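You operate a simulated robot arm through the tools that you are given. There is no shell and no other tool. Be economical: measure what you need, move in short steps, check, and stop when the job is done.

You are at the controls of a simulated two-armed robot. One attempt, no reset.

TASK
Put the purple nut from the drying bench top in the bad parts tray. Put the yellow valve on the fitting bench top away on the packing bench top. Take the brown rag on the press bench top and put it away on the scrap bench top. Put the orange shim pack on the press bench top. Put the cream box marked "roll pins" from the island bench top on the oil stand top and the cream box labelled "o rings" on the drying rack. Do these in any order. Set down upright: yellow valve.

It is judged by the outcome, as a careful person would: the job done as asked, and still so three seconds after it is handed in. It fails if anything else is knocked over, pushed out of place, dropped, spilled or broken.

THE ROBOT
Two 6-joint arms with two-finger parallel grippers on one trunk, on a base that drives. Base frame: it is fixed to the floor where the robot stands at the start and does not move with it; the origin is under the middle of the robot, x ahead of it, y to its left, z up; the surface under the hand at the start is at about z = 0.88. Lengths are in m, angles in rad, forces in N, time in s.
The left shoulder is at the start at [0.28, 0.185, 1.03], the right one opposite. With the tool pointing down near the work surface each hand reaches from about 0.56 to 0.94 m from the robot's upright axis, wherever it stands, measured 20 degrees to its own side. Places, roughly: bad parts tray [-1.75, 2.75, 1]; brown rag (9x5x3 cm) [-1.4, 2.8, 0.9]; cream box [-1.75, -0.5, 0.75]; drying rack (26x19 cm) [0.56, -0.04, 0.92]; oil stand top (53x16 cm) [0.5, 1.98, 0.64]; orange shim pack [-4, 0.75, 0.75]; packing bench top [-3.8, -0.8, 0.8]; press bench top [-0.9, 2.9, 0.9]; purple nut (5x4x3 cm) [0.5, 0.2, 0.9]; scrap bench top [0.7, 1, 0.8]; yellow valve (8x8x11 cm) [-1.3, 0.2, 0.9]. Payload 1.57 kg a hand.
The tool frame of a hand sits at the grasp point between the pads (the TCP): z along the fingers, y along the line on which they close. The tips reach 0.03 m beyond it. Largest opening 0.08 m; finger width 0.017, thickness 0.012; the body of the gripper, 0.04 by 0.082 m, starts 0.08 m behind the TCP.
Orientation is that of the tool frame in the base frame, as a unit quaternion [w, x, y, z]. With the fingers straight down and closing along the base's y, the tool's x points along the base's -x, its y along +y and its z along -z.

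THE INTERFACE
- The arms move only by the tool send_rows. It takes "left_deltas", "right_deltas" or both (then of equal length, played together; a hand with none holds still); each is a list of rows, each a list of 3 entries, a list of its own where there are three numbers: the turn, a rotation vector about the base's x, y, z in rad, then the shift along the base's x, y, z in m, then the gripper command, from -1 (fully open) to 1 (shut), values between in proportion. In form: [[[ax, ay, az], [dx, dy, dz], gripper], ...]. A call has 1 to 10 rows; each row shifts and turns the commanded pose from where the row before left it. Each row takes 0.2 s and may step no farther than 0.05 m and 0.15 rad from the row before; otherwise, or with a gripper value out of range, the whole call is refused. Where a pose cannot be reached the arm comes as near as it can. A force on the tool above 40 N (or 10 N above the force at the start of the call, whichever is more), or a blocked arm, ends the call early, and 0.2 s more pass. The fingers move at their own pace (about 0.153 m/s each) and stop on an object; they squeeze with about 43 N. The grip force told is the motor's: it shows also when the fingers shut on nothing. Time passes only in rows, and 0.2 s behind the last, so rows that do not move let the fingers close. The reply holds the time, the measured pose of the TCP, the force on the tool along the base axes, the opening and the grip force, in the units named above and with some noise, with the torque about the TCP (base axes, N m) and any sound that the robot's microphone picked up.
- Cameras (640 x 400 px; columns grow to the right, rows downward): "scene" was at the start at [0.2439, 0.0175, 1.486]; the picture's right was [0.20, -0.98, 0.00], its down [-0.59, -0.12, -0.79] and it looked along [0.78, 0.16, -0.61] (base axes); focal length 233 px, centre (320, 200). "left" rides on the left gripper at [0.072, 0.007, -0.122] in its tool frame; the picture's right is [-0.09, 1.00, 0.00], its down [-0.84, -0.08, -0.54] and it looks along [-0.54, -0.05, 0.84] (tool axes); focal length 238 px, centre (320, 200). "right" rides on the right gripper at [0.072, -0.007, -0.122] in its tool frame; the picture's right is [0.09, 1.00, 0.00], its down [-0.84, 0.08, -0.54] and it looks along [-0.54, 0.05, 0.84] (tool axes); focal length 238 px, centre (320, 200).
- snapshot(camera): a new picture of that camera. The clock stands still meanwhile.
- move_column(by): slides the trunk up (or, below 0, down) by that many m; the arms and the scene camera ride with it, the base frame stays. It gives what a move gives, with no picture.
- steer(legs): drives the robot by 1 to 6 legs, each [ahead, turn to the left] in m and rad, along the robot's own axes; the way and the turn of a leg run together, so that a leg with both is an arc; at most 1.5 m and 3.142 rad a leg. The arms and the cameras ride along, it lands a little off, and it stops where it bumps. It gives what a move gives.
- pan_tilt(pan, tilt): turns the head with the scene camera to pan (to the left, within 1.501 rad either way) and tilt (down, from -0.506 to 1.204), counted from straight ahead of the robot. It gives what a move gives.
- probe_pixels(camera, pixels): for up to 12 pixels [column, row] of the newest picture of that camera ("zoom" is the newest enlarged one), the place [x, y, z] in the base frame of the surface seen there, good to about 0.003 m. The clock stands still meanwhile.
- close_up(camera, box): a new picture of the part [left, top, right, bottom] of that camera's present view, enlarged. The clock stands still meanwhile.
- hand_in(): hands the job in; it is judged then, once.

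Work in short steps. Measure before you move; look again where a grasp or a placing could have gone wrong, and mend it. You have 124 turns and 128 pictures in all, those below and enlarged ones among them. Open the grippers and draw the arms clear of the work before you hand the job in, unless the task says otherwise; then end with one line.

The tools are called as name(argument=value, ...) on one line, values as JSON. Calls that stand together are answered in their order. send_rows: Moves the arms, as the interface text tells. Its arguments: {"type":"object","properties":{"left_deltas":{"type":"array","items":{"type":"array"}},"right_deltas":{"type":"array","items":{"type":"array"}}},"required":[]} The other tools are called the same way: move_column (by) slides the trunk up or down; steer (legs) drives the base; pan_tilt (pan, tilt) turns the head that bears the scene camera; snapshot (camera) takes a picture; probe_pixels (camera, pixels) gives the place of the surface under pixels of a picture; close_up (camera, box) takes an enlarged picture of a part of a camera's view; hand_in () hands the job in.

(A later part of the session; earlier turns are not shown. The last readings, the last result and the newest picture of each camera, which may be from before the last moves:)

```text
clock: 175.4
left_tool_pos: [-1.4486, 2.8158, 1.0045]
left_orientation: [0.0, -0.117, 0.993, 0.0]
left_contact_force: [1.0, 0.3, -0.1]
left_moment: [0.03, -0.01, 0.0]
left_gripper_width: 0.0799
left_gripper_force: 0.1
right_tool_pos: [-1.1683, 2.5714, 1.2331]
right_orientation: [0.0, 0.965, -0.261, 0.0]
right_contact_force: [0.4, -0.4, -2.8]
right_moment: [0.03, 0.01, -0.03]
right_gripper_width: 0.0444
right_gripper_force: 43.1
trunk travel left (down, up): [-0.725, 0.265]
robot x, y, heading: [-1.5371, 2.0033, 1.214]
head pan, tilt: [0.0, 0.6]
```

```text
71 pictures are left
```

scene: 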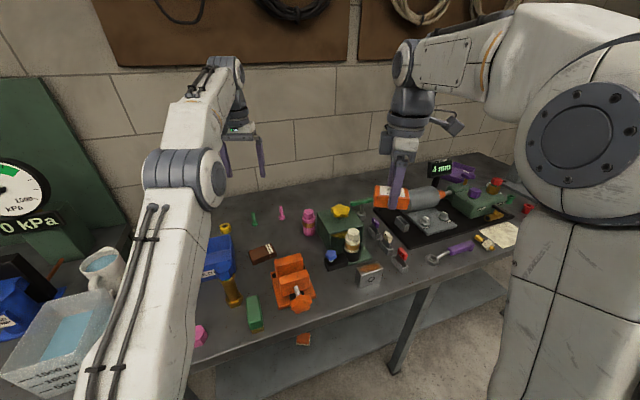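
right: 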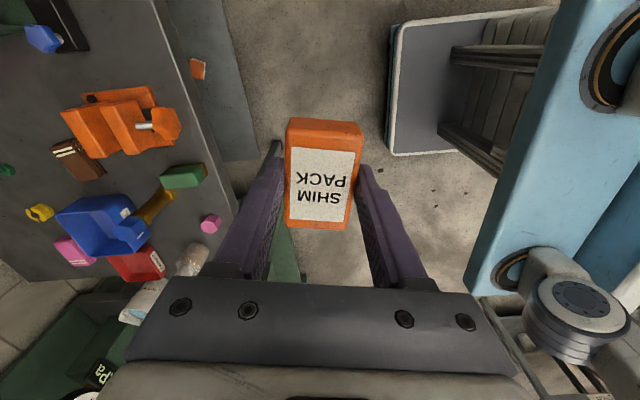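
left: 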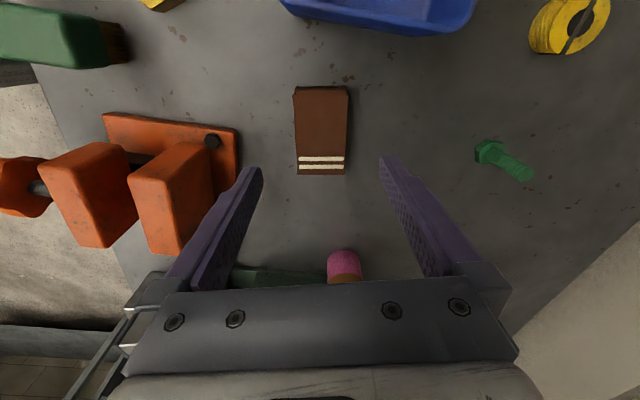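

Rag centred between the fingers. Descend to 0.914 and close.

send_rows(left_deltas=[[[0, 0, 0], [-0.001, 0, -0.04], -1], [[0, 0, 0], [0, 0, -0.035], -1], [[0, 0, 0], [0, 0, -0.015], -1], [[0, 0, 0], [0, 0, 0], 1], [[0, 0, 0], [0, 0, 0], 1], [[0, 0, 0], [0, 0, 0], 1], [[0, 0, 0], [0, 0, 0.02], 1], [[0, 0, 0], [0, 0, 0.03], 1]])

snapshot(camera="left")

```text
clock: 177.2
left_tool_pos: [-1.4514, 2.8171, 0.9643]
left_orientation: [-0.001, -0.118, 0.993, 0.0]
left_contact_force: [-0.5, 0.3, -0.9]
left_moment: [-0.03, -0.02, 0.01]
left_gripper_width: 0.0495
left_gripper_force: 43.1
right_tool_pos: [-1.1692, 2.5723, 1.2337]
right_orientation: [0.001, 0.965, -0.261, 0.001]
right_contact_force: [-0.1, -0.5, -1.6]
right_moment: [0.02, 0.02, 0.01]
right_gripper_width: 0.0443
right_gripper_force: 43.4
trunk travel left (down, up): [-0.725, 0.265]
robot x, y, heading: [-1.5397, 2.0025, 1.217]
head pan, tilt: [0.0, 0.6]
```

```text
70 pictures are left
```

left: 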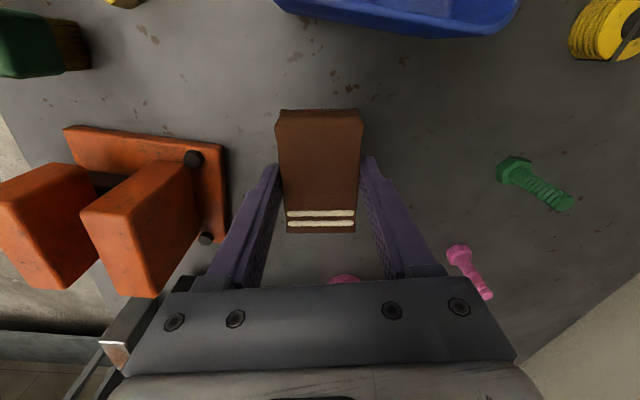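

Rag held (50 mm). I lift it and draw the left hand back, then turn the robot left so the right hand can set the shim pack in the rag's vacated spot.

send_rows(left_deltas=[[[0, 0, 0], [0, 0, 0.045], 1], [[0, 0, 0], [0, 0, 0.048], 1], [[0, 0, 0], [-0.012, -0.03, 0.035], 1], [[0, 0, 0], [-0.012, -0.034, 0.03], 1], [[0, 0, 0], [-0.013, -0.034, 0.03], 1], [[0, 0, 0], [-0.013, -0.034, 0.025], 1], [[0, 0, 0], [-0.013, -0.034, 0.02], 1], [[0, 0, 0], [-0.013, -0.034, 0.01], 1], [[0, 0, 0], [-0.013, -0.034, 0], 1]])

steer(legs=[[0, 0.48]])

snapshot(camera="scene")

snapshot(camera="right")

```text
clock: 179.2
left_tool_pos: [-1.5404, 2.5797, 1.2071]
left_orientation: [-0.001, -0.118, 0.993, -0.001]
left_contact_force: [0.0, -1.1, -0.2]
left_moment: [-0.04, 0.01, 0.01]
left_gripper_width: 0.0492
left_gripper_force: 42.6
right_tool_pos: [-1.1685, 2.5726, 1.2335]
right_orientation: [0.001, 0.965, -0.262, 0.001]
right_contact_force: [-0.3, -0.1, -2.4]
right_moment: [-0.04, 0.0, 0.0]
right_gripper_width: 0.0444
right_gripper_force: 43.1
trunk travel left (down, up): [-0.725, 0.265]
robot x, y, heading: [-1.5402, 2.0025, 1.223]
head pan, tilt: [0.0, 0.6]
```

```text
clock: 181.0
left_tool_pos: [-1.8096, 2.5141, 1.2064]
left_orientation: [0.0, -0.353, 0.936, 0.0]
left_contact_force: [-0.4, 0.6, -1.3]
left_moment: [-0.01, -0.02, -0.02]
left_gripper_width: 0.0489
left_gripper_force: 43.4
right_tool_pos: [-1.475, 2.6788, 1.2338]
right_orientation: [0.0, 1.0, -0.024, 0.0]
right_contact_force: [-0.9, -0.7, -3.3]
right_moment: [0.02, 0.0, -0.03]
right_gripper_width: 0.0443
right_gripper_force: 43.3
trunk travel left (down, up): [-0.725, 0.265]
robot x, y, heading: [-1.5397, 2.0016, 1.701]
head pan, tilt: [0.0, 0.6]
```

```text
69 pictures are left
```

scene: 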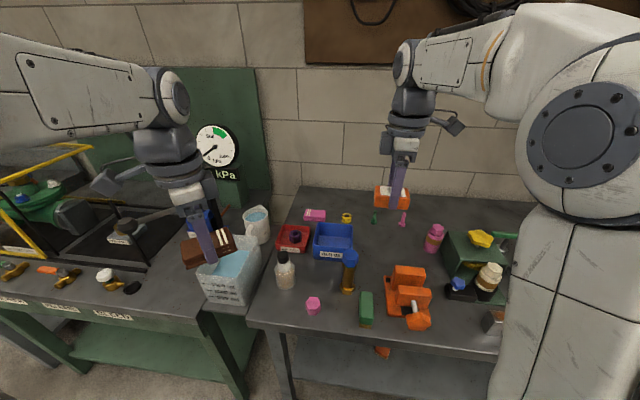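

```text
68 pictures are left
```

right: 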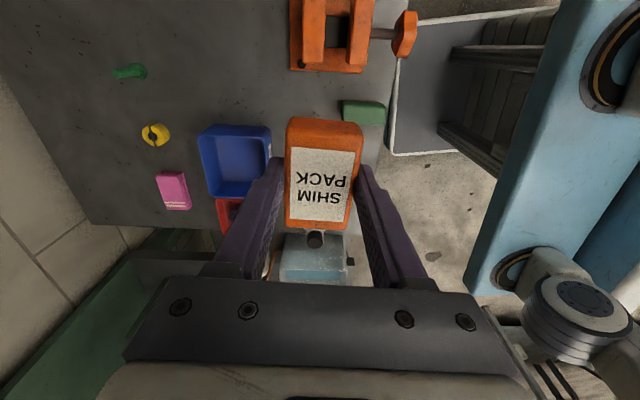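

Free area around scene (390,243). I probe it.

probe_pixels(camera="scene", pixels=[[385, 245], [395, 235], [405, 225], [360, 235], [425, 248], [395, 268], [352, 242], [376, 218], [403, 218], [435, 226], [422, 266]])

```text
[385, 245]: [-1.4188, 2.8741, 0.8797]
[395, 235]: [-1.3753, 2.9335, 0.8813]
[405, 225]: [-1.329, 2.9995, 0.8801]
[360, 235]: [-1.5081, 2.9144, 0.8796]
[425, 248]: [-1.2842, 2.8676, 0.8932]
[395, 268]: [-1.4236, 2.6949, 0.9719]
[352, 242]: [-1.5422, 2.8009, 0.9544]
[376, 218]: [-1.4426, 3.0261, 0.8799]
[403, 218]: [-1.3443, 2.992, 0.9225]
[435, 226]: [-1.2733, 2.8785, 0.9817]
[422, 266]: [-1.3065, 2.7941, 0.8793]
```

Target (-1.42,2.84), clear by ≥9 cm from vise, bolt and cylinder. I move over and descend to 0.935.

send_rows(right_deltas=[[[0, 0, 0], [0.0138, 0.04, -0.01], 1], [[0, 0, 0], [0.0138, 0.04, -0.02], 1], [[0, 0, 0], [0.0137, 0.04, -0.02], 1], [[0, 0, 0], [0.0137, 0.041, -0.02], 1], [[0, 0, 0], [0, 0, -0.045], 1], [[0, 0, 0], [0, 0, -0.045], 1], [[0, 0, 0], [0, 0, -0.045], 1], [[0, 0, 0], [0, 0, -0.045], 1], [[0, 0, 0], [0, 0, -0.045], 1]])

snapshot(camera="right")

close_up(camera="scene", box=[280, 180, 480, 320])

```text
clock: 183.0
left_tool_pos: [-1.8092, 2.5142, 1.208]
left_orientation: [-0.001, -0.352, 0.936, 0.0]
left_contact_force: [0.2, 0.4, -1.0]
left_moment: [0.05, 0.02, -0.02]
left_gripper_width: 0.0487
left_gripper_force: 42.6
right_tool_pos: [-1.4211, 2.8409, 0.9394]
right_orientation: [0.0, 1.0, -0.024, 0.001]
right_contact_force: [-0.3, 1.1, -3.2]
right_moment: [0.01, 0.01, 0.01]
right_gripper_width: 0.0444
right_gripper_force: 42.9
trunk travel left (down, up): [-0.725, 0.265]
robot x, y, heading: [-1.5362, 2.0044, 1.701]
head pan, tilt: [0.0, 0.6]
```

```text
67 pictures are left
```

right: 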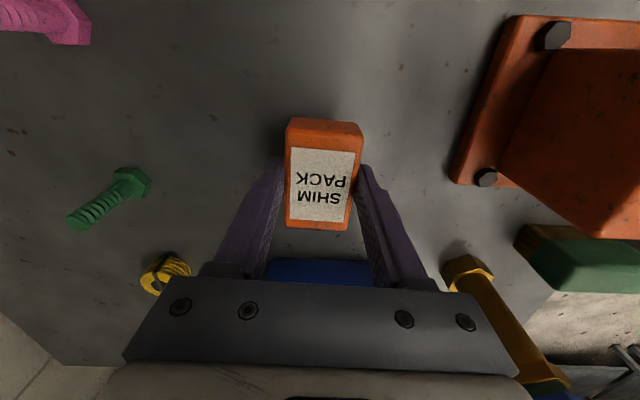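

```text
2.86 times, centred on (380, 250) of scene
```

zoom: 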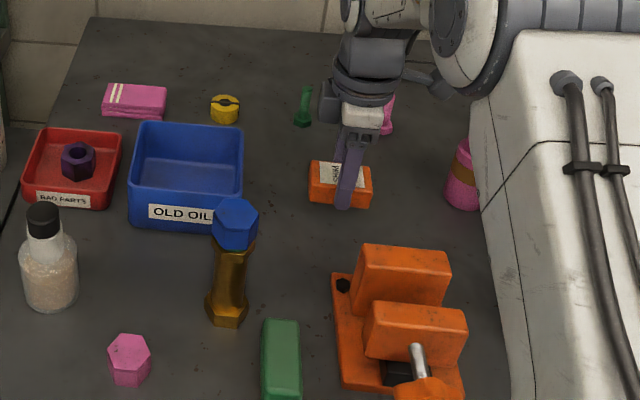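

All clear. Lower 24 mm to contact.

send_rows(right_deltas=[[[0, 0, 0], [0, 0, -0.012], 1], [[0, 0, 0], [0, 0, -0.008], 1], [[0, 0, 0], [0, 0, -0.003], 1]])

```text
clock: 183.8
left_tool_pos: [-1.808, 2.514, 1.2072]
left_orientation: [-0.001, -0.351, 0.936, 0.0]
left_contact_force: [0.3, -0.3, -1.7]
left_moment: [-0.04, 0.02, 0.03]
left_gripper_width: 0.0487
left_gripper_force: 42.8
right_tool_pos: [-1.4204, 2.8422, 0.9155]
right_orientation: [0.0, 1.0, -0.023, 0.001]
right_contact_force: [-1.3, -1.8, 1.2]
right_moment: [-0.14, 0.08, 0.0]
right_gripper_width: 0.0444
right_gripper_force: 43.2
trunk travel left (down, up): [-0.725, 0.265]
robot x, y, heading: [-1.5422, 2.0015, 1.7]
head pan, tilt: [0.0, 0.6]
```

Contact. Open, rise, and draw back toward the robot.

send_rows(right_deltas=[[[0, 0, 0], [0, 0, 0], 0], [[0, 0, 0], [0, 0, 0], -1], [[0, 0, 0], [0, 0, 0], -1], [[0, 0, 0], [0, 0, 0.03], -1], [[0, 0, 0], [0, 0, 0.045], -1], [[0, 0, 0], [0, 0, 0.045], -1], [[0, 0, 0], [0, 0, 0.045], -1], [[0, 0, 0], [0, -0.03, 0.04], -1], [[0, 0, 0], [0, -0.04, 0.03], -1], [[0, 0, 0], [0, -0.04, 0.03], -1]])

close_up(camera="scene", box=[280, 180, 480, 320])

```text
clock: 186.0
left_tool_pos: [-1.8097, 2.5153, 1.2072]
left_orientation: [-0.001, -0.352, 0.936, 0.0]
left_contact_force: [0.2, -0.5, 0.1]
left_moment: [0.03, 0.02, -0.01]
left_gripper_width: 0.0486
left_gripper_force: 43.0
right_tool_pos: [-1.4219, 2.7307, 1.1816]
right_orientation: [0.0, 1.0, -0.024, 0.001]
right_contact_force: [-0.2, -0.4, 0.3]
right_moment: [-0.03, 0.0, 0.05]
right_gripper_width: 0.08
right_gripper_force: 0.0
trunk travel left (down, up): [-0.725, 0.265]
robot x, y, heading: [-1.5437, 2.0029, 1.705]
head pan, tilt: [0.0, 0.6]
```

```text
2.86 times, centred on (380, 250) of scene
```

zoom: 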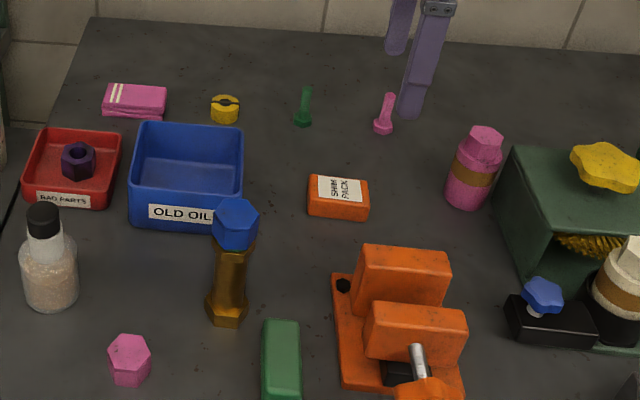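

Shim pack is down, rag gone, nut in tray. I square the right wrist, then back off and drive toward the scrap bench, skirting the floor square.

send_rows(right_deltas=[[[0, 0, -0.147], [0.01, -0.01, 0], -1], [[0, 0, -0.147], [0.01, -0.01, 0], -1], [[0, 0, -0.147], [0.01, -0.01, 0], -1], [[0, 0, -0.147], [0.01, -0.01, 0], -1], [[0, 0, -0.147], [0.01, -0.01, 0], -1], [[0, 0, -0.147], [0.01, -0.01, 0], -1], [[0, 0, -0.147], [0.01, -0.01, 0], -1], [[0, 0, -0.147], [0.01, -0.01, 0], -1], [[0, 0, -0.147], [0.01, -0.01, 0], -1], [[0, 0, -0.1], [0.01, -0.01, 0], -1]])

steer(legs=[[-0.37, 0], [0, -1.7], [0.55, 0], [0, -0.6], [0.85, 0], [0, 0.6]])

pan_tilt(pan=0.0, tilt=0.6)

snapshot(camera="scene")

```text
clock: 188.2
left_tool_pos: [-1.8094, 2.5133, 1.2072]
left_orientation: [-0.001, -0.352, 0.936, 0.0]
left_contact_force: [0.4, 1.0, 0.1]
left_moment: [-0.01, 0.0, -0.02]
left_gripper_width: 0.0487
left_gripper_force: 42.9
right_tool_pos: [-1.3194, 2.6311, 1.1815]
right_orientation: [0.001, 0.741, -0.671, 0.002]
right_contact_force: [0.7, -0.3, 0.4]
right_moment: [-0.04, 0.01, 0.01]
right_gripper_width: 0.0801
right_gripper_force: 0.0
trunk travel left (down, up): [-0.725, 0.265]
robot x, y, heading: [-1.5417, 2.0, 1.701]
head pan, tilt: [0.0, 0.6]
```

```text
clock: 204.7
left_tool_pos: [0.308, 1.411, 1.2062]
left_orientation: [0.0, 0.465, 0.885, 0.001]
left_contact_force: [-0.2, 0.7, 0.0]
left_moment: [0.03, 0.02, -0.03]
left_gripper_width: 0.0483
left_gripper_force: 43.4
right_tool_pos: [0.3652, 0.9115, 1.1808]
right_orientation: [0.0, 0.008, 1.0, 0.0]
right_contact_force: [-0.5, -0.8, 0.9]
right_moment: [0.03, -0.03, 0.03]
right_gripper_width: 0.0799
right_gripper_force: 0.0
trunk travel left (down, up): [-0.725, 0.265]
robot x, y, heading: [-0.2293, 1.2056, 0.015]
head pan, tilt: [0.0, 0.6]
```

```text
clock: 205.3
left_tool_pos: [0.3071, 1.4109, 1.207]
left_orientation: [0.0, 0.466, 0.885, 0.001]
left_contact_force: [0.1, 0.3, 0.3]
left_moment: [-0.01, 0.01, -0.02]
left_gripper_width: 0.0485
left_gripper_force: 43.0
right_tool_pos: [0.3674, 0.9129, 1.1805]
right_orientation: [-0.001, 0.007, 1.0, 0.0]
right_contact_force: [-0.1, -0.2, 0.6]
right_moment: [0.01, 0.02, 0.02]
right_gripper_width: 0.0801
right_gripper_force: 0.2
trunk travel left (down, up): [-0.725, 0.265]
robot x, y, heading: [-0.2328, 1.2024, 0.014]
head pan, tilt: [0.0, 0.6]
```

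```text
64 pictures are left
```

scene: 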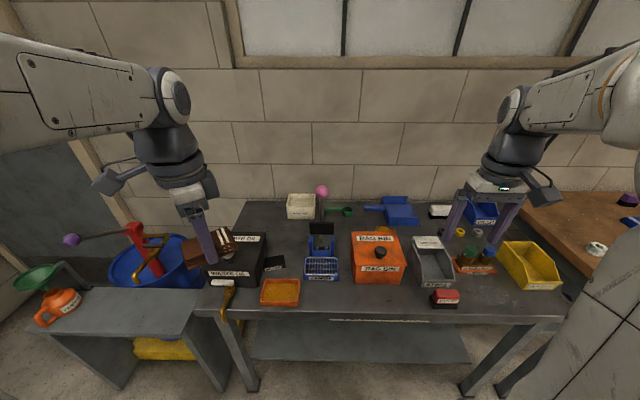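

Scrap bench ahead. I zoom in on it for free space and read labels.

close_up(camera="scene", box=[190, 185, 574, 425])

probe_pixels(camera="scene", pixels=[[330, 300], [390, 305], [500, 300], [480, 290], [530, 305], [325, 225], [400, 310], [215, 315], [350, 210], [280, 240], [545, 315], [340, 318]])

```text
refused: 425 is not a number from 0 to 400
```

```text
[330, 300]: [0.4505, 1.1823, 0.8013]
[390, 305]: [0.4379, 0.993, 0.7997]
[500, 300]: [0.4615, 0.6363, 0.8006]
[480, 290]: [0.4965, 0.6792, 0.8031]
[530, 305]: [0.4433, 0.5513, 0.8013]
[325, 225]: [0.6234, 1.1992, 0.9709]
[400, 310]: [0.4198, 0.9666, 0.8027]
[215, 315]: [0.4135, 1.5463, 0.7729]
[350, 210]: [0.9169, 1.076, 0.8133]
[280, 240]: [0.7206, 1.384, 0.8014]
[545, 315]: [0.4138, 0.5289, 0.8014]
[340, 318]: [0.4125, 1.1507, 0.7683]
```

close_up(camera="scene", box=[190, 185, 510, 385])

snapshot(camera="left")

```text
2.00 times, centred on (350, 285) of scene
```

zoom: 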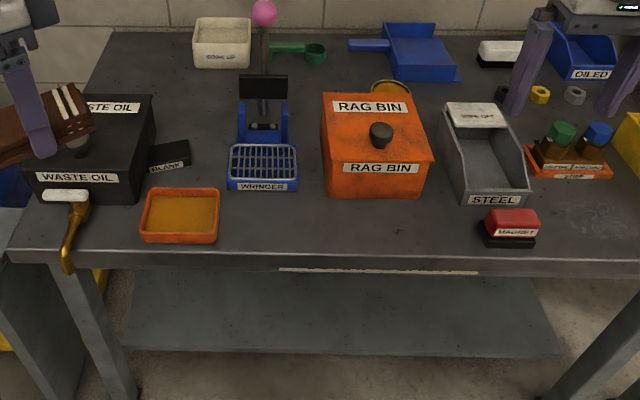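

```text
62 pictures are left
```

left: 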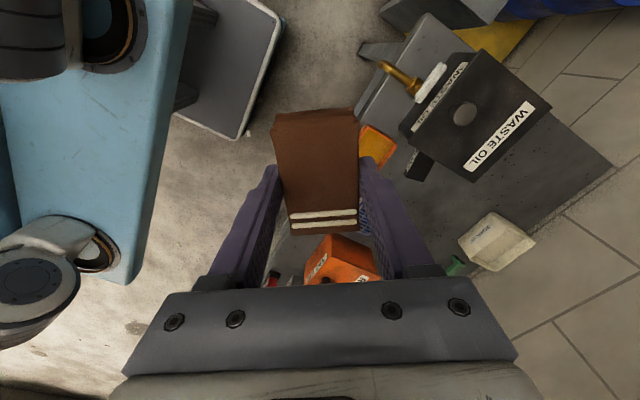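

Free strip before the wringer and rag bin, x 0.41..0.52, y≈1.0..1.27. I aim at (0.463,1.10) with the rag's long side along y; turn the robot right 0.4 so the left arm faces it.

steer(legs=[[0, -0.4]])

snapshot(camera="scene")

```text
clock: 206.8
left_tool_pos: [0.3459, 1.1881, 1.2067]
left_orientation: [-0.001, 0.63, 0.777, 0.0]
left_contact_force: [-0.2, 0.3, 0.3]
left_moment: [0.0, 0.06, -0.01]
left_gripper_width: 0.0488
left_gripper_force: 43.3
right_tool_pos: [0.2089, 0.7054, 1.1813]
right_orientation: [-0.001, 0.203, 0.979, 0.0]
right_contact_force: [0.2, -0.3, 0.0]
right_moment: [-0.01, 0.0, -0.03]
right_gripper_width: 0.0801
right_gripper_force: 0.2
trunk travel left (down, up): [-0.725, 0.265]
robot x, y, heading: [-0.2337, 1.2032, -0.379]
head pan, tilt: [0.0, 0.6]
```

```text
61 pictures are left
```

scene: 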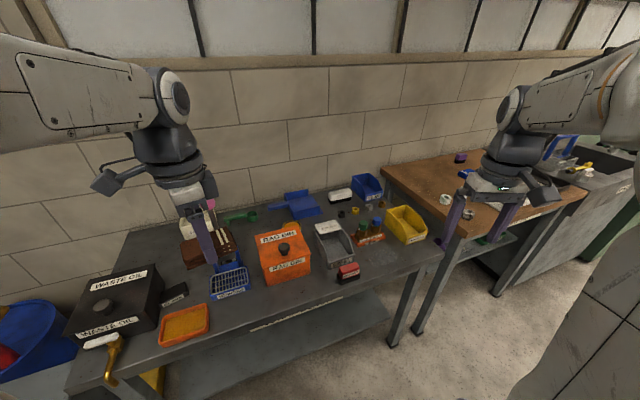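

I probe the strip at (265,300).

probe_pixels(camera="scene", pixels=[[265, 302], [250, 300], [290, 292], [240, 312], [212, 320], [247, 290], [212, 298], [270, 283], [307, 274], [325, 285], [270, 315], [228, 300]])

```text
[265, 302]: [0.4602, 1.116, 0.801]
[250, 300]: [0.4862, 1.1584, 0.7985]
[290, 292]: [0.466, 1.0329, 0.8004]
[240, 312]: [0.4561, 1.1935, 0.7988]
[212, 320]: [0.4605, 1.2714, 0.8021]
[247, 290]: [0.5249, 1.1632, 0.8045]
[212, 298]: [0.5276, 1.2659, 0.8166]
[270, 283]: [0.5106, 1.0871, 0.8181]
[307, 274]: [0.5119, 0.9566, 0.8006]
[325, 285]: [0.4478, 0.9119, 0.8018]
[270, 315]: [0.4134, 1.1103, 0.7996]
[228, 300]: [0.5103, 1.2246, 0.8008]
```

Place at (0.458,1.13). Move over and descend to ~0.857.

send_rows(left_deltas=[[[0, 0, -0.07], [0.037, -0.019, -0.02], 1], [[0, 0, -0.07], [0.037, -0.019, -0.02], 1], [[0, 0, -0.068], [0.038, -0.02, -0.02], 1], [[0, 0, 0], [0, 0, -0.042], 1], [[0, 0, 0], [0, 0, -0.042], 1], [[0, 0, 0], [0, 0, -0.042], 1], [[0, 0, 0], [0, 0, -0.042], 1], [[0, 0, 0], [0, 0, -0.042], 1], [[0, 0, 0], [0, 0, -0.04], 1], [[0, 0, 0], [0, 0, -0.04], 1]])

snapshot(camera="left")

snapshot(camera="scene")

```text
clock: 209.1
left_tool_pos: [0.4558, 1.1284, 0.8554]
left_orientation: [0.0, 0.708, 0.707, 0.001]
left_contact_force: [-0.6, -0.6, 0.8]
left_moment: [-0.03, -0.02, -0.01]
left_gripper_width: 0.0487
left_gripper_force: 42.7
right_tool_pos: [0.2069, 0.7054, 1.1801]
right_orientation: [0.0, 0.202, 0.979, 0.0]
right_contact_force: [0.9, 0.2, 0.8]
right_moment: [-0.03, 0.0, 0.0]
right_gripper_width: 0.08
right_gripper_force: 0.0
trunk travel left (down, up): [-0.725, 0.265]
robot x, y, heading: [-0.229, 1.2012, -0.381]
head pan, tilt: [0.0, 0.6]
```

```text
60 pictures are left
```

left: 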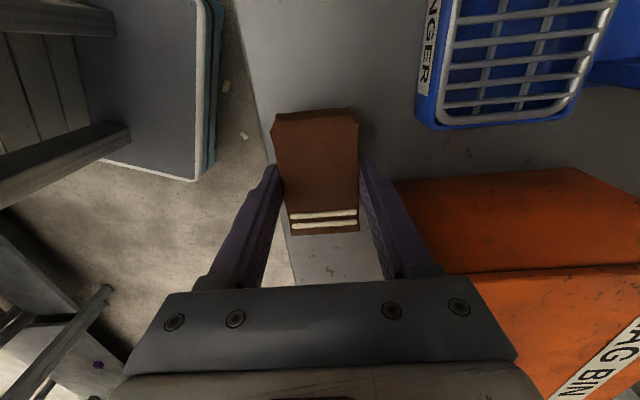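

```text
59 pictures are left
```

scene: 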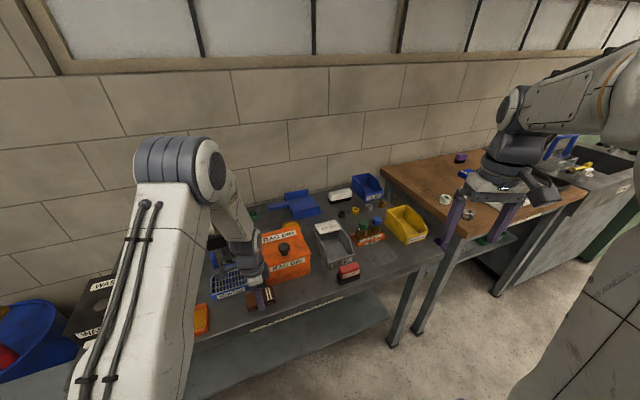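

Good. Lower 20 mm, open part way, rise.

send_rows(left_deltas=[[[0, 0, 0], [0, 0, -0.012], 1], [[0, 0, 0], [0, 0, -0.007], 1], [[0, 0, 0], [0, 0, 0], 0], [[0, 0, 0], [0, 0, 0], -0.5], [[0, 0, 0], [0, 0, 0], -0.5], [[0, 0, 0], [0, 0, 0.03], -0.5], [[0, 0, 0], [0, 0, 0.045], -0.5], [[0, 0, 0], [0, 0, 0.045], -0.5], [[0, 0, 0], [0, 0, 0.045], -1], [[0, 0, 0], [0, 0, 0.045], -1]])

snapshot(camera="left")

```text
clock: 211.2
left_tool_pos: [0.4583, 1.129, 1.0494]
left_orientation: [-0.002, 0.707, 0.707, 0.0]
left_contact_force: [0.1, -0.4, -0.9]
left_moment: [0.01, 0.02, -0.01]
left_gripper_width: 0.0799
left_gripper_force: 0.1
right_tool_pos: [0.2094, 0.7047, 1.1806]
right_orientation: [-0.001, 0.203, 0.979, 0.001]
right_contact_force: [0.0, -0.5, 0.4]
right_moment: [0.01, 0.02, 0.01]
right_gripper_width: 0.0799
right_gripper_force: 0.1
trunk travel left (down, up): [-0.725, 0.265]
robot x, y, heading: [-0.2316, 1.2066, -0.38]
head pan, tilt: [0.0, 0.6]
```

```text
58 pictures are left
```

left: 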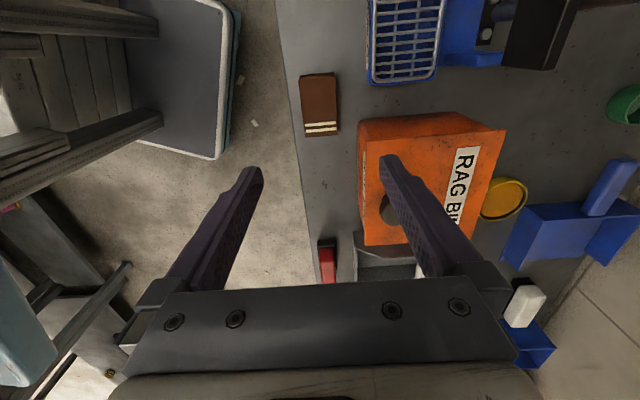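

Rag is down at (320,103). I raise and square the left wrist, then drive around to the back of the island along the known way.

send_rows(left_deltas=[[[0, 0, 0.13], [-0.01, 0, 0.04], -1], [[0, 0, 0.13], [-0.01, 0, 0.04], -1], [[0, 0, 0.13], [-0.015, 0, 0.04], -1], [[0, 0, 0.13], [-0.015, 0, 0.04], -1], [[0, 0, 0.13], [-0.02, 0.01, 0], -1], [[0, 0, 0.13], [-0.02, 0.01, 0], -1], [[0, 0, 0.13], [-0.01, 0.01, 0], -1], [[0, 0, 0.13], [0, 0, 0], -1], [[0, 0, 0.13], [0, 0, 0], -1]])

steer(legs=[[0, 2.92], [0.86, 0], [0, 0.6], [1.5, 0], [0, 1.57], [1.0, 0]])

```text
clock: 213.2
left_tool_pos: [0.3585, 1.1616, 1.2076]
left_orientation: [0.0, 0.198, 0.98, 0.001]
left_contact_force: [-0.2, -0.1, -0.3]
left_moment: [0.0, -0.02, -0.02]
left_gripper_width: 0.08
left_gripper_force: 0.1
right_tool_pos: [0.2102, 0.7056, 1.1813]
right_orientation: [0.0, 0.203, 0.979, 0.0]
right_contact_force: [-0.4, 0.7, 0.0]
right_moment: [0.02, -0.03, -0.01]
right_gripper_width: 0.0799
right_gripper_force: 0.0
trunk travel left (down, up): [-0.725, 0.265]
robot x, y, heading: [-0.2291, 1.2044, -0.374]
head pan, tilt: [0.0, 0.6]
```

```text
clock: 242.0
left_tool_pos: [-2.2267, 0.0405, 1.2072]
left_orientation: [-0.001, 0.707, 0.707, 0.001]
left_contact_force: [0.2, 0.4, 0.6]
left_moment: [0.0, -0.01, -0.03]
left_gripper_width: 0.0799
left_gripper_force: 0.1
right_tool_pos: [-2.7043, -0.0, 1.181]
right_orientation: [-0.001, 0.71, 0.704, 0.001]
right_contact_force: [-0.6, 0.7, 0.2]
right_moment: [0.0, -0.01, 0.01]
right_gripper_width: 0.08
right_gripper_force: 0.0
trunk travel left (down, up): [-0.725, 0.265]
robot x, y, heading: [-2.4203, 0.6018, -1.548]
head pan, tilt: [0.0, 0.6]
```

On track. Drive 1.0 m more and turn to face the island from behind.

steer(legs=[[1.0, -0.02], [0, 1.565]])

snapshot(camera="scene")

```text
clock: 250.9
left_tool_pos: [-1.841, -0.2303, 1.2086]
left_orientation: [-0.001, 0.029, 1.0, 0.001]
left_contact_force: [0.3, 0.0, 0.5]
left_moment: [-0.02, 0.0, -0.01]
left_gripper_width: 0.0801
left_gripper_force: 0.0
right_tool_pos: [-1.8277, -0.7092, 1.1801]
right_orientation: [-0.001, 0.032, 0.999, 0.0]
right_contact_force: [0.4, 0.2, -0.1]
right_moment: [0.0, 0.02, -0.01]
right_gripper_width: 0.0799
right_gripper_force: 0.0
trunk travel left (down, up): [-0.725, 0.265]
robot x, y, heading: [-2.4131, -0.3898, -0.03]
head pan, tilt: [0.0, 0.6]
```

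```text
57 pictures are left
```

scene: 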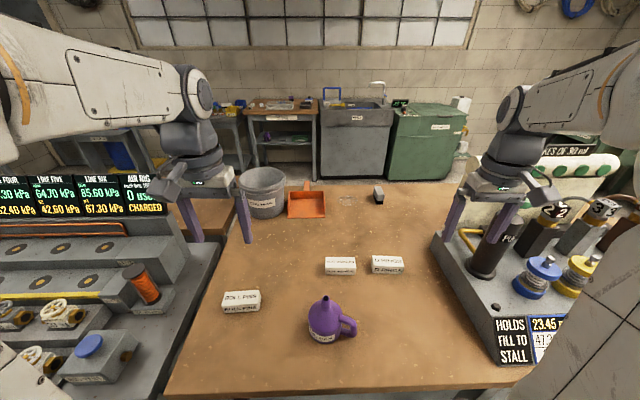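

Boxes at (241,301), (340,265), (388,265). Zoom and probe, to be sure which is which.

close_up(camera="scene", box=[216, 235, 416, 360])

probe_pixels(camera="zoom", pixels=[[30, 190], [125, 185], [80, 205], [140, 205], [500, 75], [595, 75], [500, 95], [595, 95], [545, 85], [350, 85], [345, 270], [350, 200]])

probe_pixels(camera="scene", pixels=[[300, 384], [440, 350], [200, 300], [440, 240], [150, 290]])

```text
3.20 times, centred on (316, 298) of scene
```

zoom: 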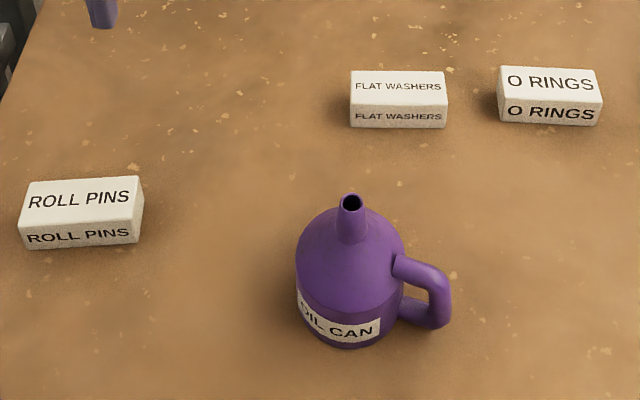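

```text
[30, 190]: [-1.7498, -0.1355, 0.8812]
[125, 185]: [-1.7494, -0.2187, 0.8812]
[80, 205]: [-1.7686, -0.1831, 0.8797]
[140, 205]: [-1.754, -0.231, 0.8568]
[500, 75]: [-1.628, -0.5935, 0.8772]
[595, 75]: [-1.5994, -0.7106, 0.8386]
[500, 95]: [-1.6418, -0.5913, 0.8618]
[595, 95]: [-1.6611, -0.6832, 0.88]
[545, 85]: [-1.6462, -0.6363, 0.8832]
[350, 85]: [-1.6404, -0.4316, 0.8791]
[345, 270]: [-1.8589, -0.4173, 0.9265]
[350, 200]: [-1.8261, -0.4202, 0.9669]
```

```text
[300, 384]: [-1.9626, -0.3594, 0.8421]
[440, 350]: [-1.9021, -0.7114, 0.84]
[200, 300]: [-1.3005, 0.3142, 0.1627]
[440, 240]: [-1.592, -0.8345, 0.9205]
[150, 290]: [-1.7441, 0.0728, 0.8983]
```

ROLL PINS centre ≈(-1.755,-0.18), O RINGS ≈(-1.645,-0.637), both ~9×5×4 cm, long along y. I turn both wrists 1.5 rad and move above the boxes.

send_rows(left_deltas=[[[0, 0, -0.15], [0.0086, 0.005, -0.018], -1], [[0, 0, -0.15], [0.0086, 0.005, -0.018], -1], [[0, 0, -0.15], [0.0086, 0.005, -0.018], -1], [[0, 0, -0.15], [0.0086, 0.005, -0.018], -1], [[0, 0, -0.15], [0.0086, 0.005, -0.018], -1], [[0, 0, -0.15], [0.0086, 0.005, -0.018], -1], [[0, 0, -0.15], [0.0086, 0.005, -0.018], -1], [[0, 0, -0.15], [0.0086, 0.005, -0.018], -1], [[0, 0, -0.15], [0.0086, 0.005, -0.018], -1], [[0, 0, -0.15], [0.0086, 0.005, -0.018], -1]], right_deltas=[[[0, 0, 0.15], [0.0183, 0.0071, -0.015], -1], [[0, 0, 0.15], [0.0183, 0.0071, -0.015], -1], [[0, 0, 0.15], [0.0183, 0.0071, -0.015], -1], [[0, 0, 0.15], [0.0183, 0.0071, -0.015], -1], [[0, 0, 0.15], [0.0183, 0.0071, -0.015], -1], [[0, 0, 0.15], [0.0183, 0.0071, -0.015], -1], [[0, 0, 0.15], [0.0183, 0.0071, -0.015], -1], [[0, 0, 0.15], [0.0183, 0.0071, -0.015], -1], [[0, 0, 0.15], [0.0183, 0.0071, -0.015], -1], [[0, 0, 0.15], [0.0183, 0.0071, -0.015], -1]])

snapshot(camera="left")

snapshot(camera="right")

```text
clock: 253.1
left_tool_pos: [-1.7544, -0.1778, 1.0283]
left_orientation: [0.0, 0.703, 0.712, 0.0]
left_contact_force: [0.2, -0.2, 0.7]
left_moment: [0.04, -0.02, 0.01]
left_gripper_width: 0.0801
left_gripper_force: 0.1
right_tool_pos: [-1.6437, -0.6399, 1.0302]
right_orientation: [0.0, -0.659, 0.752, 0.0]
right_contact_force: [-0.1, -0.3, -0.4]
right_moment: [-0.03, 0.01, 0.01]
right_gripper_width: 0.0801
right_gripper_force: 0.1
trunk travel left (down, up): [-0.725, 0.265]
robot x, y, heading: [-2.4101, -0.3886, -0.03]
head pan, tilt: [0.0, 0.6]
```

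```text
55 pictures are left
```

left: 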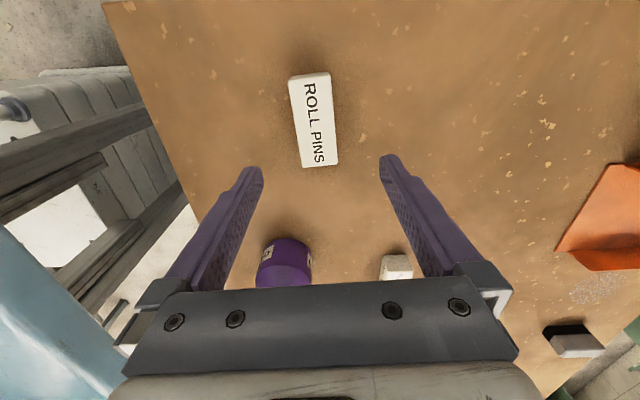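

```text
54 pictures are left
```

right: 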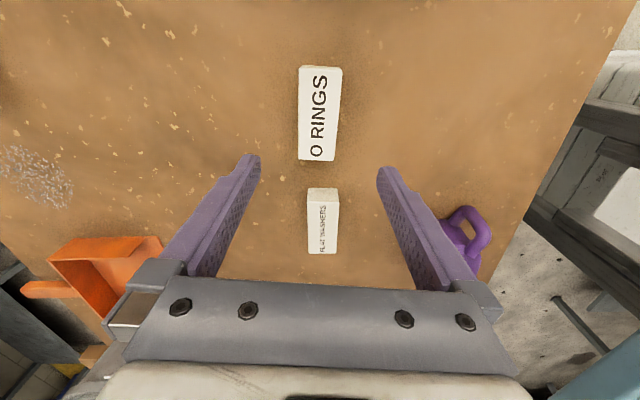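

I probe box centres precisely.

probe_pixels(camera="left", pixels=[[292, 80], [328, 78], [305, 162], [334, 160], [314, 120], [283, 262]])

probe_pixels(camera="right", pixels=[[303, 70], [339, 72], [301, 155], [333, 157], [320, 112], [322, 195]])

```text
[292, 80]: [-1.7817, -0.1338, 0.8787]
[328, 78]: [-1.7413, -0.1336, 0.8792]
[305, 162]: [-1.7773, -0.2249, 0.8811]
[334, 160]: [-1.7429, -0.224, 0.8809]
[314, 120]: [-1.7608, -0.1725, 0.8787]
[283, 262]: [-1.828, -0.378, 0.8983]
```

```text
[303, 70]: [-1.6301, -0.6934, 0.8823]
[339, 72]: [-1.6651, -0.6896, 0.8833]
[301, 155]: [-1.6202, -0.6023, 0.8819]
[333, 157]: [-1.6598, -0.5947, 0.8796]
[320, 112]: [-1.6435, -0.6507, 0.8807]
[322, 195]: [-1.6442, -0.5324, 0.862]
```

Left: shift (-0.006,-0.001); right: (0,-0.005) with small +0.04 turn. Descend both to z 0.880 and close.

send_rows(left_deltas=[[[0, 0, 0.01], [-0.006, -0.001, -0.04], -1], [[0, 0, 0], [0, 0, -0.04], -1], [[0, 0, 0], [0, 0, -0.04], -1], [[0, 0, 0], [0, 0, -0.028], -1], [[0, 0, 0], [0, 0, 0], 1], [[0, 0, 0], [0, 0, 0], 1], [[0, 0, 0], [0, 0, 0], 1]], right_deltas=[[[0, 0, 0.04], [0, -0.005, -0.04], -1], [[0, 0, 0], [0, 0, -0.04], -1], [[0, 0, 0], [0, 0, -0.04], -1], [[0, 0, 0], [0, 0, -0.03], -1], [[0, 0, 0], [0, 0, 0], 1], [[0, 0, 0], [0, 0, 0], 1], [[0, 0, 0], [0, 0, 0], 1]])

snapshot(camera="left")

snapshot(camera="right")

```text
clock: 254.7
left_tool_pos: [-1.7616, -0.1785, 0.8802]
left_orientation: [-0.001, 0.698, 0.716, 0.001]
left_contact_force: [-0.3, -0.3, 0.1]
left_moment: [0.0, 0.02, 0.02]
left_gripper_width: 0.0443
left_gripper_force: 43.2
right_tool_pos: [-1.6454, -0.6413, 0.8798]
right_orientation: [0.0, -0.673, 0.74, -0.001]
right_contact_force: [-0.2, 0.0, -1.3]
right_moment: [-0.01, 0.01, 0.0]
right_gripper_width: 0.0443
right_gripper_force: 43.0
trunk travel left (down, up): [-0.725, 0.265]
robot x, y, heading: [-2.4146, -0.391, -0.035]
head pan, tilt: [0.0, 0.6]
```

```text
53 pictures are left
```

left: 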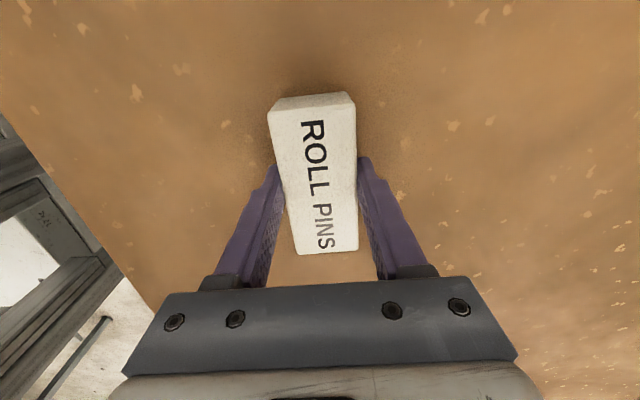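

```text
52 pictures are left
```

right: 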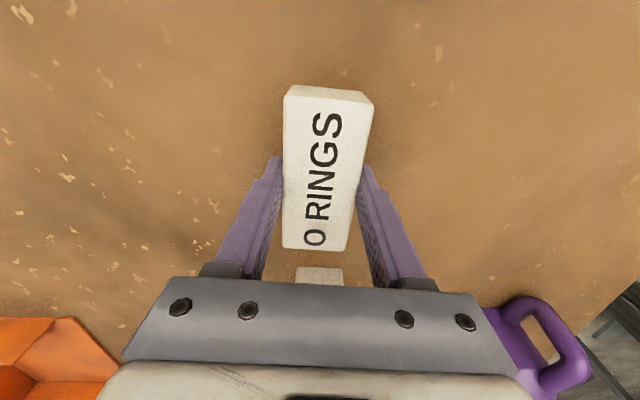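

Both gripped. Lift both straight, then draw back.

send_rows(left_deltas=[[[0, 0, 0], [0, 0, 0.02], 1], [[0, 0, 0], [0, 0, 0.045], 1], [[0, 0, 0], [0, 0, 0.045], 1], [[0, 0, 0], [0, 0, 0.045], 1], [[0, 0, 0], [0, 0, 0.045], 1], [[0, 0, 0], [0, 0, 0.045], 1], [[0, 0, 0], [-0.02, 0, 0.04], 1], [[0, 0, 0], [-0.02, 0, 0.04], 1]], right_deltas=[[[0, 0, 0], [0, 0, 0.02], 1], [[0, 0, 0], [0, 0, 0.045], 1], [[0, 0, 0], [0, 0, 0.045], 1], [[0, 0, 0], [0, 0, 0.045], 1], [[0, 0, 0], [0, 0, 0.045], 1], [[0, 0, 0], [-0.03, 0, 0.035], 1], [[0, 0, 0], [-0.03, 0, 0.035], 1], [[0, 0, 0], [-0.03, 0, 0.035], 1]])

steer(legs=[[0, 1.605], [1.02, 0], [1.02, 0], [0, -1.571]])

snapshot(camera="scene")

```text
clock: 256.5
left_tool_pos: [-1.8011, -0.1796, 1.2049]
left_orientation: [-0.001, 0.698, 0.716, 0.0]
left_contact_force: [0.1, -0.3, -1.2]
left_moment: [0.02, 0.01, 0.03]
left_gripper_width: 0.0442
left_gripper_force: 42.7
right_tool_pos: [-1.7335, -0.6437, 1.1873]
right_orientation: [-0.001, -0.673, 0.74, -0.001]
right_contact_force: [0.3, -0.2, -1.5]
right_moment: [0.01, 0.01, 0.01]
right_gripper_width: 0.0444
right_gripper_force: 43.1
trunk travel left (down, up): [-0.725, 0.265]
robot x, y, heading: [-2.4128, -0.3897, -0.036]
head pan, tilt: [0.0, 0.6]
```

```text
clock: 274.3
left_tool_pos: [-1.8077, 1.8339, 1.205]
left_orientation: [0.0, 0.692, 0.722, 0.0]
left_contact_force: [-0.3, -0.6, -1.2]
left_moment: [-0.06, 0.02, 0.02]
left_gripper_width: 0.0441
left_gripper_force: 42.9
right_tool_pos: [-1.7324, 1.3705, 1.1872]
right_orientation: [-0.001, -0.678, 0.735, -0.001]
right_contact_force: [-0.2, 0.1, -1.0]
right_moment: [0.03, 0.01, 0.0]
right_gripper_width: 0.044
right_gripper_force: 42.9
trunk travel left (down, up): [-0.725, 0.265]
robot x, y, heading: [-2.4139, 1.6142, -0.017]
head pan, tilt: [0.0, 0.6]
```

```text
51 pictures are left
```

scene: 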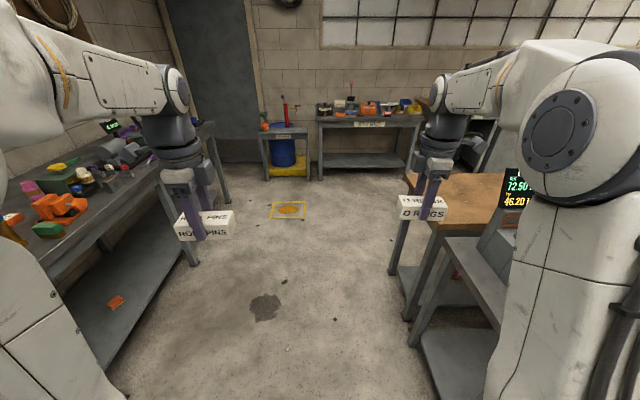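

Both boxes held. I drive up the aisle, skirt the floor square again, and face the oil stand.

steer(legs=[[1.45, 0.017], [0, -0.6], [0.75, 0], [0, 1.3]])

snapshot(camera="scene")

```text
clock: 290.0
left_tool_pos: [-0.0274, 1.7134, 1.2061]
left_orientation: [-0.001, 0.405, 0.914, 0.001]
left_contact_force: [0.2, -1.2, -0.1]
left_moment: [0.02, -0.02, 0.02]
left_gripper_width: 0.0443
left_gripper_force: 43.1
right_tool_pos: [0.3254, 1.4064, 1.1857]
right_orientation: [0.002, 0.888, -0.461, 0.001]
right_contact_force: [-0.1, 0.9, -1.1]
right_moment: [-0.02, -0.03, -0.01]
right_gripper_width: 0.0442
right_gripper_force: 42.7
trunk travel left (down, up): [-0.725, 0.265]
robot x, y, heading: [-0.3564, 1.1609, 0.677]
head pan, tilt: [0.0, 0.6]
```

```text
50 pictures are left
```

scene: 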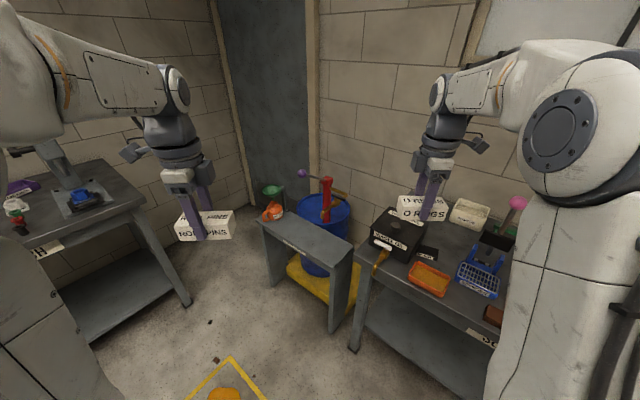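

The oil stand top is visible, from (262,222) to (352,255), mostly free. Probe it.

probe_pixels(camera="scene", pixels=[[262, 222], [290, 222], [310, 237], [335, 240], [330, 262], [350, 250], [285, 215], [270, 212], [315, 228], [355, 285], [205, 395], [245, 360]])

close_up(camera="scene", box=[240, 160, 400, 260])

```text
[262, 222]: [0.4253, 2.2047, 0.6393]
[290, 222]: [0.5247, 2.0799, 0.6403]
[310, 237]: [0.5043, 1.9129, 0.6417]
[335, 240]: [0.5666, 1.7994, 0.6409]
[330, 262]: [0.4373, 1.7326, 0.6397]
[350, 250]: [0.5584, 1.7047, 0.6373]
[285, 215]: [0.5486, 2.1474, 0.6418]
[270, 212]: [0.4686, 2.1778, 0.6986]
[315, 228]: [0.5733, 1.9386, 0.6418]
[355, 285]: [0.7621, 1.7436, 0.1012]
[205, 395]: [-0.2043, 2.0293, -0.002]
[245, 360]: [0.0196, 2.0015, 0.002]
```

```text
4.00 times, centred on (320, 210) of scene
```

zoom: 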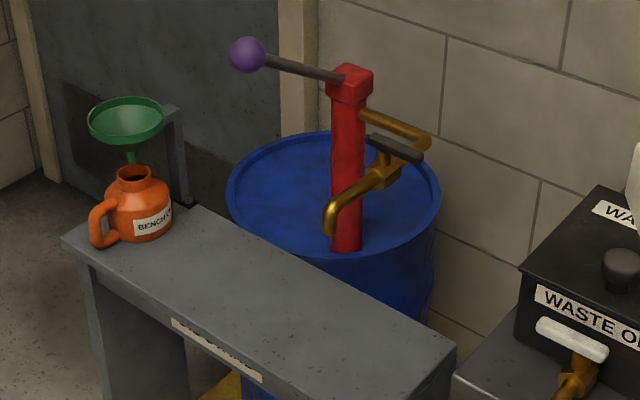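

Stand top: x 0.42–0.58, y 1.70–2.23, z 0.64; orange can at its far end. I check the pump's reach toward my target (0.50,1.87), and drive 0.27 ahead, turning a little right.

probe_pixels(camera="zoom", pixels=[[332, 220], [350, 85], [245, 55], [345, 150], [300, 150], [235, 190], [350, 340], [420, 150], [580, 200], [555, 310]])

send_rows(right_deltas=[[[0, 0, 0], [-0.02, -0.015, 0.035], 1], [[0, 0, 0], [-0.02, -0.015, 0.035], 1], [[0, 0, 0], [-0.02, -0.015, 0.035], 1], [[0, 0, 0], [-0.02, -0.015, 0.035], 1]])

steer(legs=[[0.27, 0], [0, -0.2]])

snapshot(camera="left")

snapshot(camera="scene")

```text
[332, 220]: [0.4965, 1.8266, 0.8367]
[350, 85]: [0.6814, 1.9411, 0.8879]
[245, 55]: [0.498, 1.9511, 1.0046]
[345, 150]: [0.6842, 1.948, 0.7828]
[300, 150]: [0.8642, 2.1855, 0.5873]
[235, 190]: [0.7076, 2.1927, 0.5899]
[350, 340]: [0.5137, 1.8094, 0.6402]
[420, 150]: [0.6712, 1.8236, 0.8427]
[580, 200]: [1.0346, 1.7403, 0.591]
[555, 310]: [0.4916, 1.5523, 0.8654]
```

```text
clock: 291.0
left_tool_pos: [-0.0268, 1.7147, 1.2054]
left_orientation: [0.0, 0.406, 0.914, 0.0]
left_contact_force: [0.3, 0.3, -1.1]
left_moment: [-0.02, 0.01, 0.02]
left_gripper_width: 0.0442
left_gripper_force: 43.1
right_tool_pos: [0.245, 1.3447, 1.3259]
right_orientation: [0.001, 0.888, -0.46, 0.001]
right_contact_force: [0.7, 0.0, 0.1]
right_moment: [0.01, 0.02, 0.03]
right_gripper_width: 0.044
right_gripper_force: 43.6
trunk travel left (down, up): [-0.725, 0.265]
robot x, y, heading: [-0.3519, 1.1597, 0.679]
head pan, tilt: [0.0, 0.6]
```

```text
clock: 293.7
left_tool_pos: [0.2908, 1.8039, 1.2043]
left_orientation: [-0.001, 0.497, 0.868, 0.001]
left_contact_force: [0.1, 0.1, -1.4]
left_moment: [0.0, -0.05, 0.0]
left_gripper_width: 0.0439
left_gripper_force: 43.3
right_tool_pos: [0.4835, 1.3884, 1.3251]
right_orientation: [0.0, 0.835, -0.55, 0.001]
right_contact_force: [0.4, -0.1, -1.2]
right_moment: [-0.04, 0.02, 0.0]
right_gripper_width: 0.0444
right_gripper_force: 43.0
trunk travel left (down, up): [-0.725, 0.265]
robot x, y, heading: [-0.1423, 1.3267, 0.475]
head pan, tilt: [0.0, 0.6]
```

```text
48 pictures are left
```

left: 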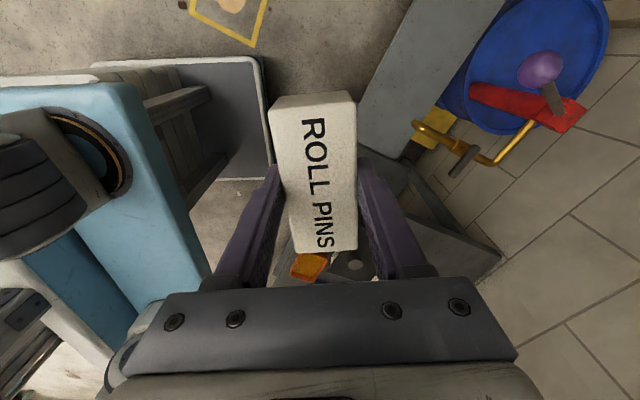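

```text
47 pictures are left
```

scene: 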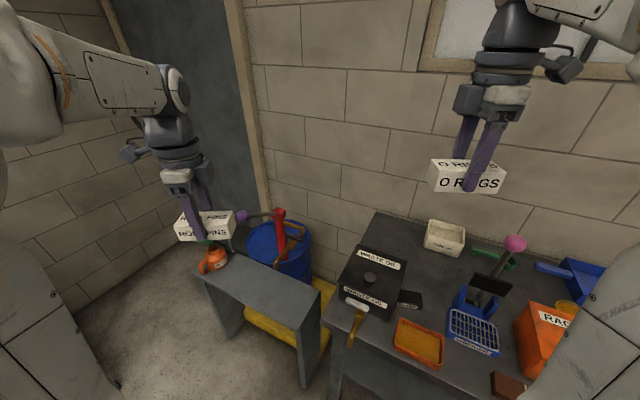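

Note: the pump spout overhangs the stand near (0.50,1.83,0.84), and the handle ball near (0.50,1.95,1.0). I probe them from the left camera to choose a clear spot at the near end.

probe_pixels(camera="left", pixels=[[418, 126], [430, 135], [450, 142], [460, 160], [490, 160], [540, 68], [370, 125], [400, 60], [420, 10], [385, 165], [395, 150], [365, 145]])

close_up(camera="scene", box=[190, 190, 400, 320])

probe_pixels(camera="zoom", pixels=[[275, 190], [310, 150], [290, 175], [300, 130], [155, 80], [310, 280], [385, 300], [385, 340], [500, 320], [480, 345], [340, 260], [250, 250]])

```text
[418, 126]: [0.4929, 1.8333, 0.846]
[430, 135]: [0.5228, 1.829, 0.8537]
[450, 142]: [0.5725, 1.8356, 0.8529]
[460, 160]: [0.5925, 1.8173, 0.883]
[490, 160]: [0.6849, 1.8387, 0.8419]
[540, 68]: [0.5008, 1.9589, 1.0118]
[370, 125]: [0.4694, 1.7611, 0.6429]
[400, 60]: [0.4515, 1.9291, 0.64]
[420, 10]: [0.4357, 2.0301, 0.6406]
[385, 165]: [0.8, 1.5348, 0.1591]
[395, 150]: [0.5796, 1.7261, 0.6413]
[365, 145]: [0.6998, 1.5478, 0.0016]
```

```text
3.05 times, centred on (295, 255) of scene
```

zoom: 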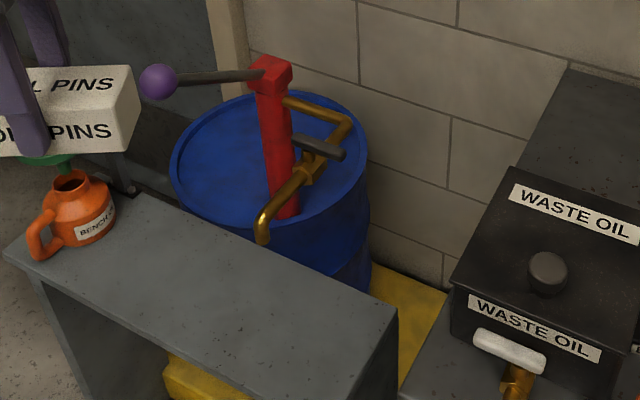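

```text
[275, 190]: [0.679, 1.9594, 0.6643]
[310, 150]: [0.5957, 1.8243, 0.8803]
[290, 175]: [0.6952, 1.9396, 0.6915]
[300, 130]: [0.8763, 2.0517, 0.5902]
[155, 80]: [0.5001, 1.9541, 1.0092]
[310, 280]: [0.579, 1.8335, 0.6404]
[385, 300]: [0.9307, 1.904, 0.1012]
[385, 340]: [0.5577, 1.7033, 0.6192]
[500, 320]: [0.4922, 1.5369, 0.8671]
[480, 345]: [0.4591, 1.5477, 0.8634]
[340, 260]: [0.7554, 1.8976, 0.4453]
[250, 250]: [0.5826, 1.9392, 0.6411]
```

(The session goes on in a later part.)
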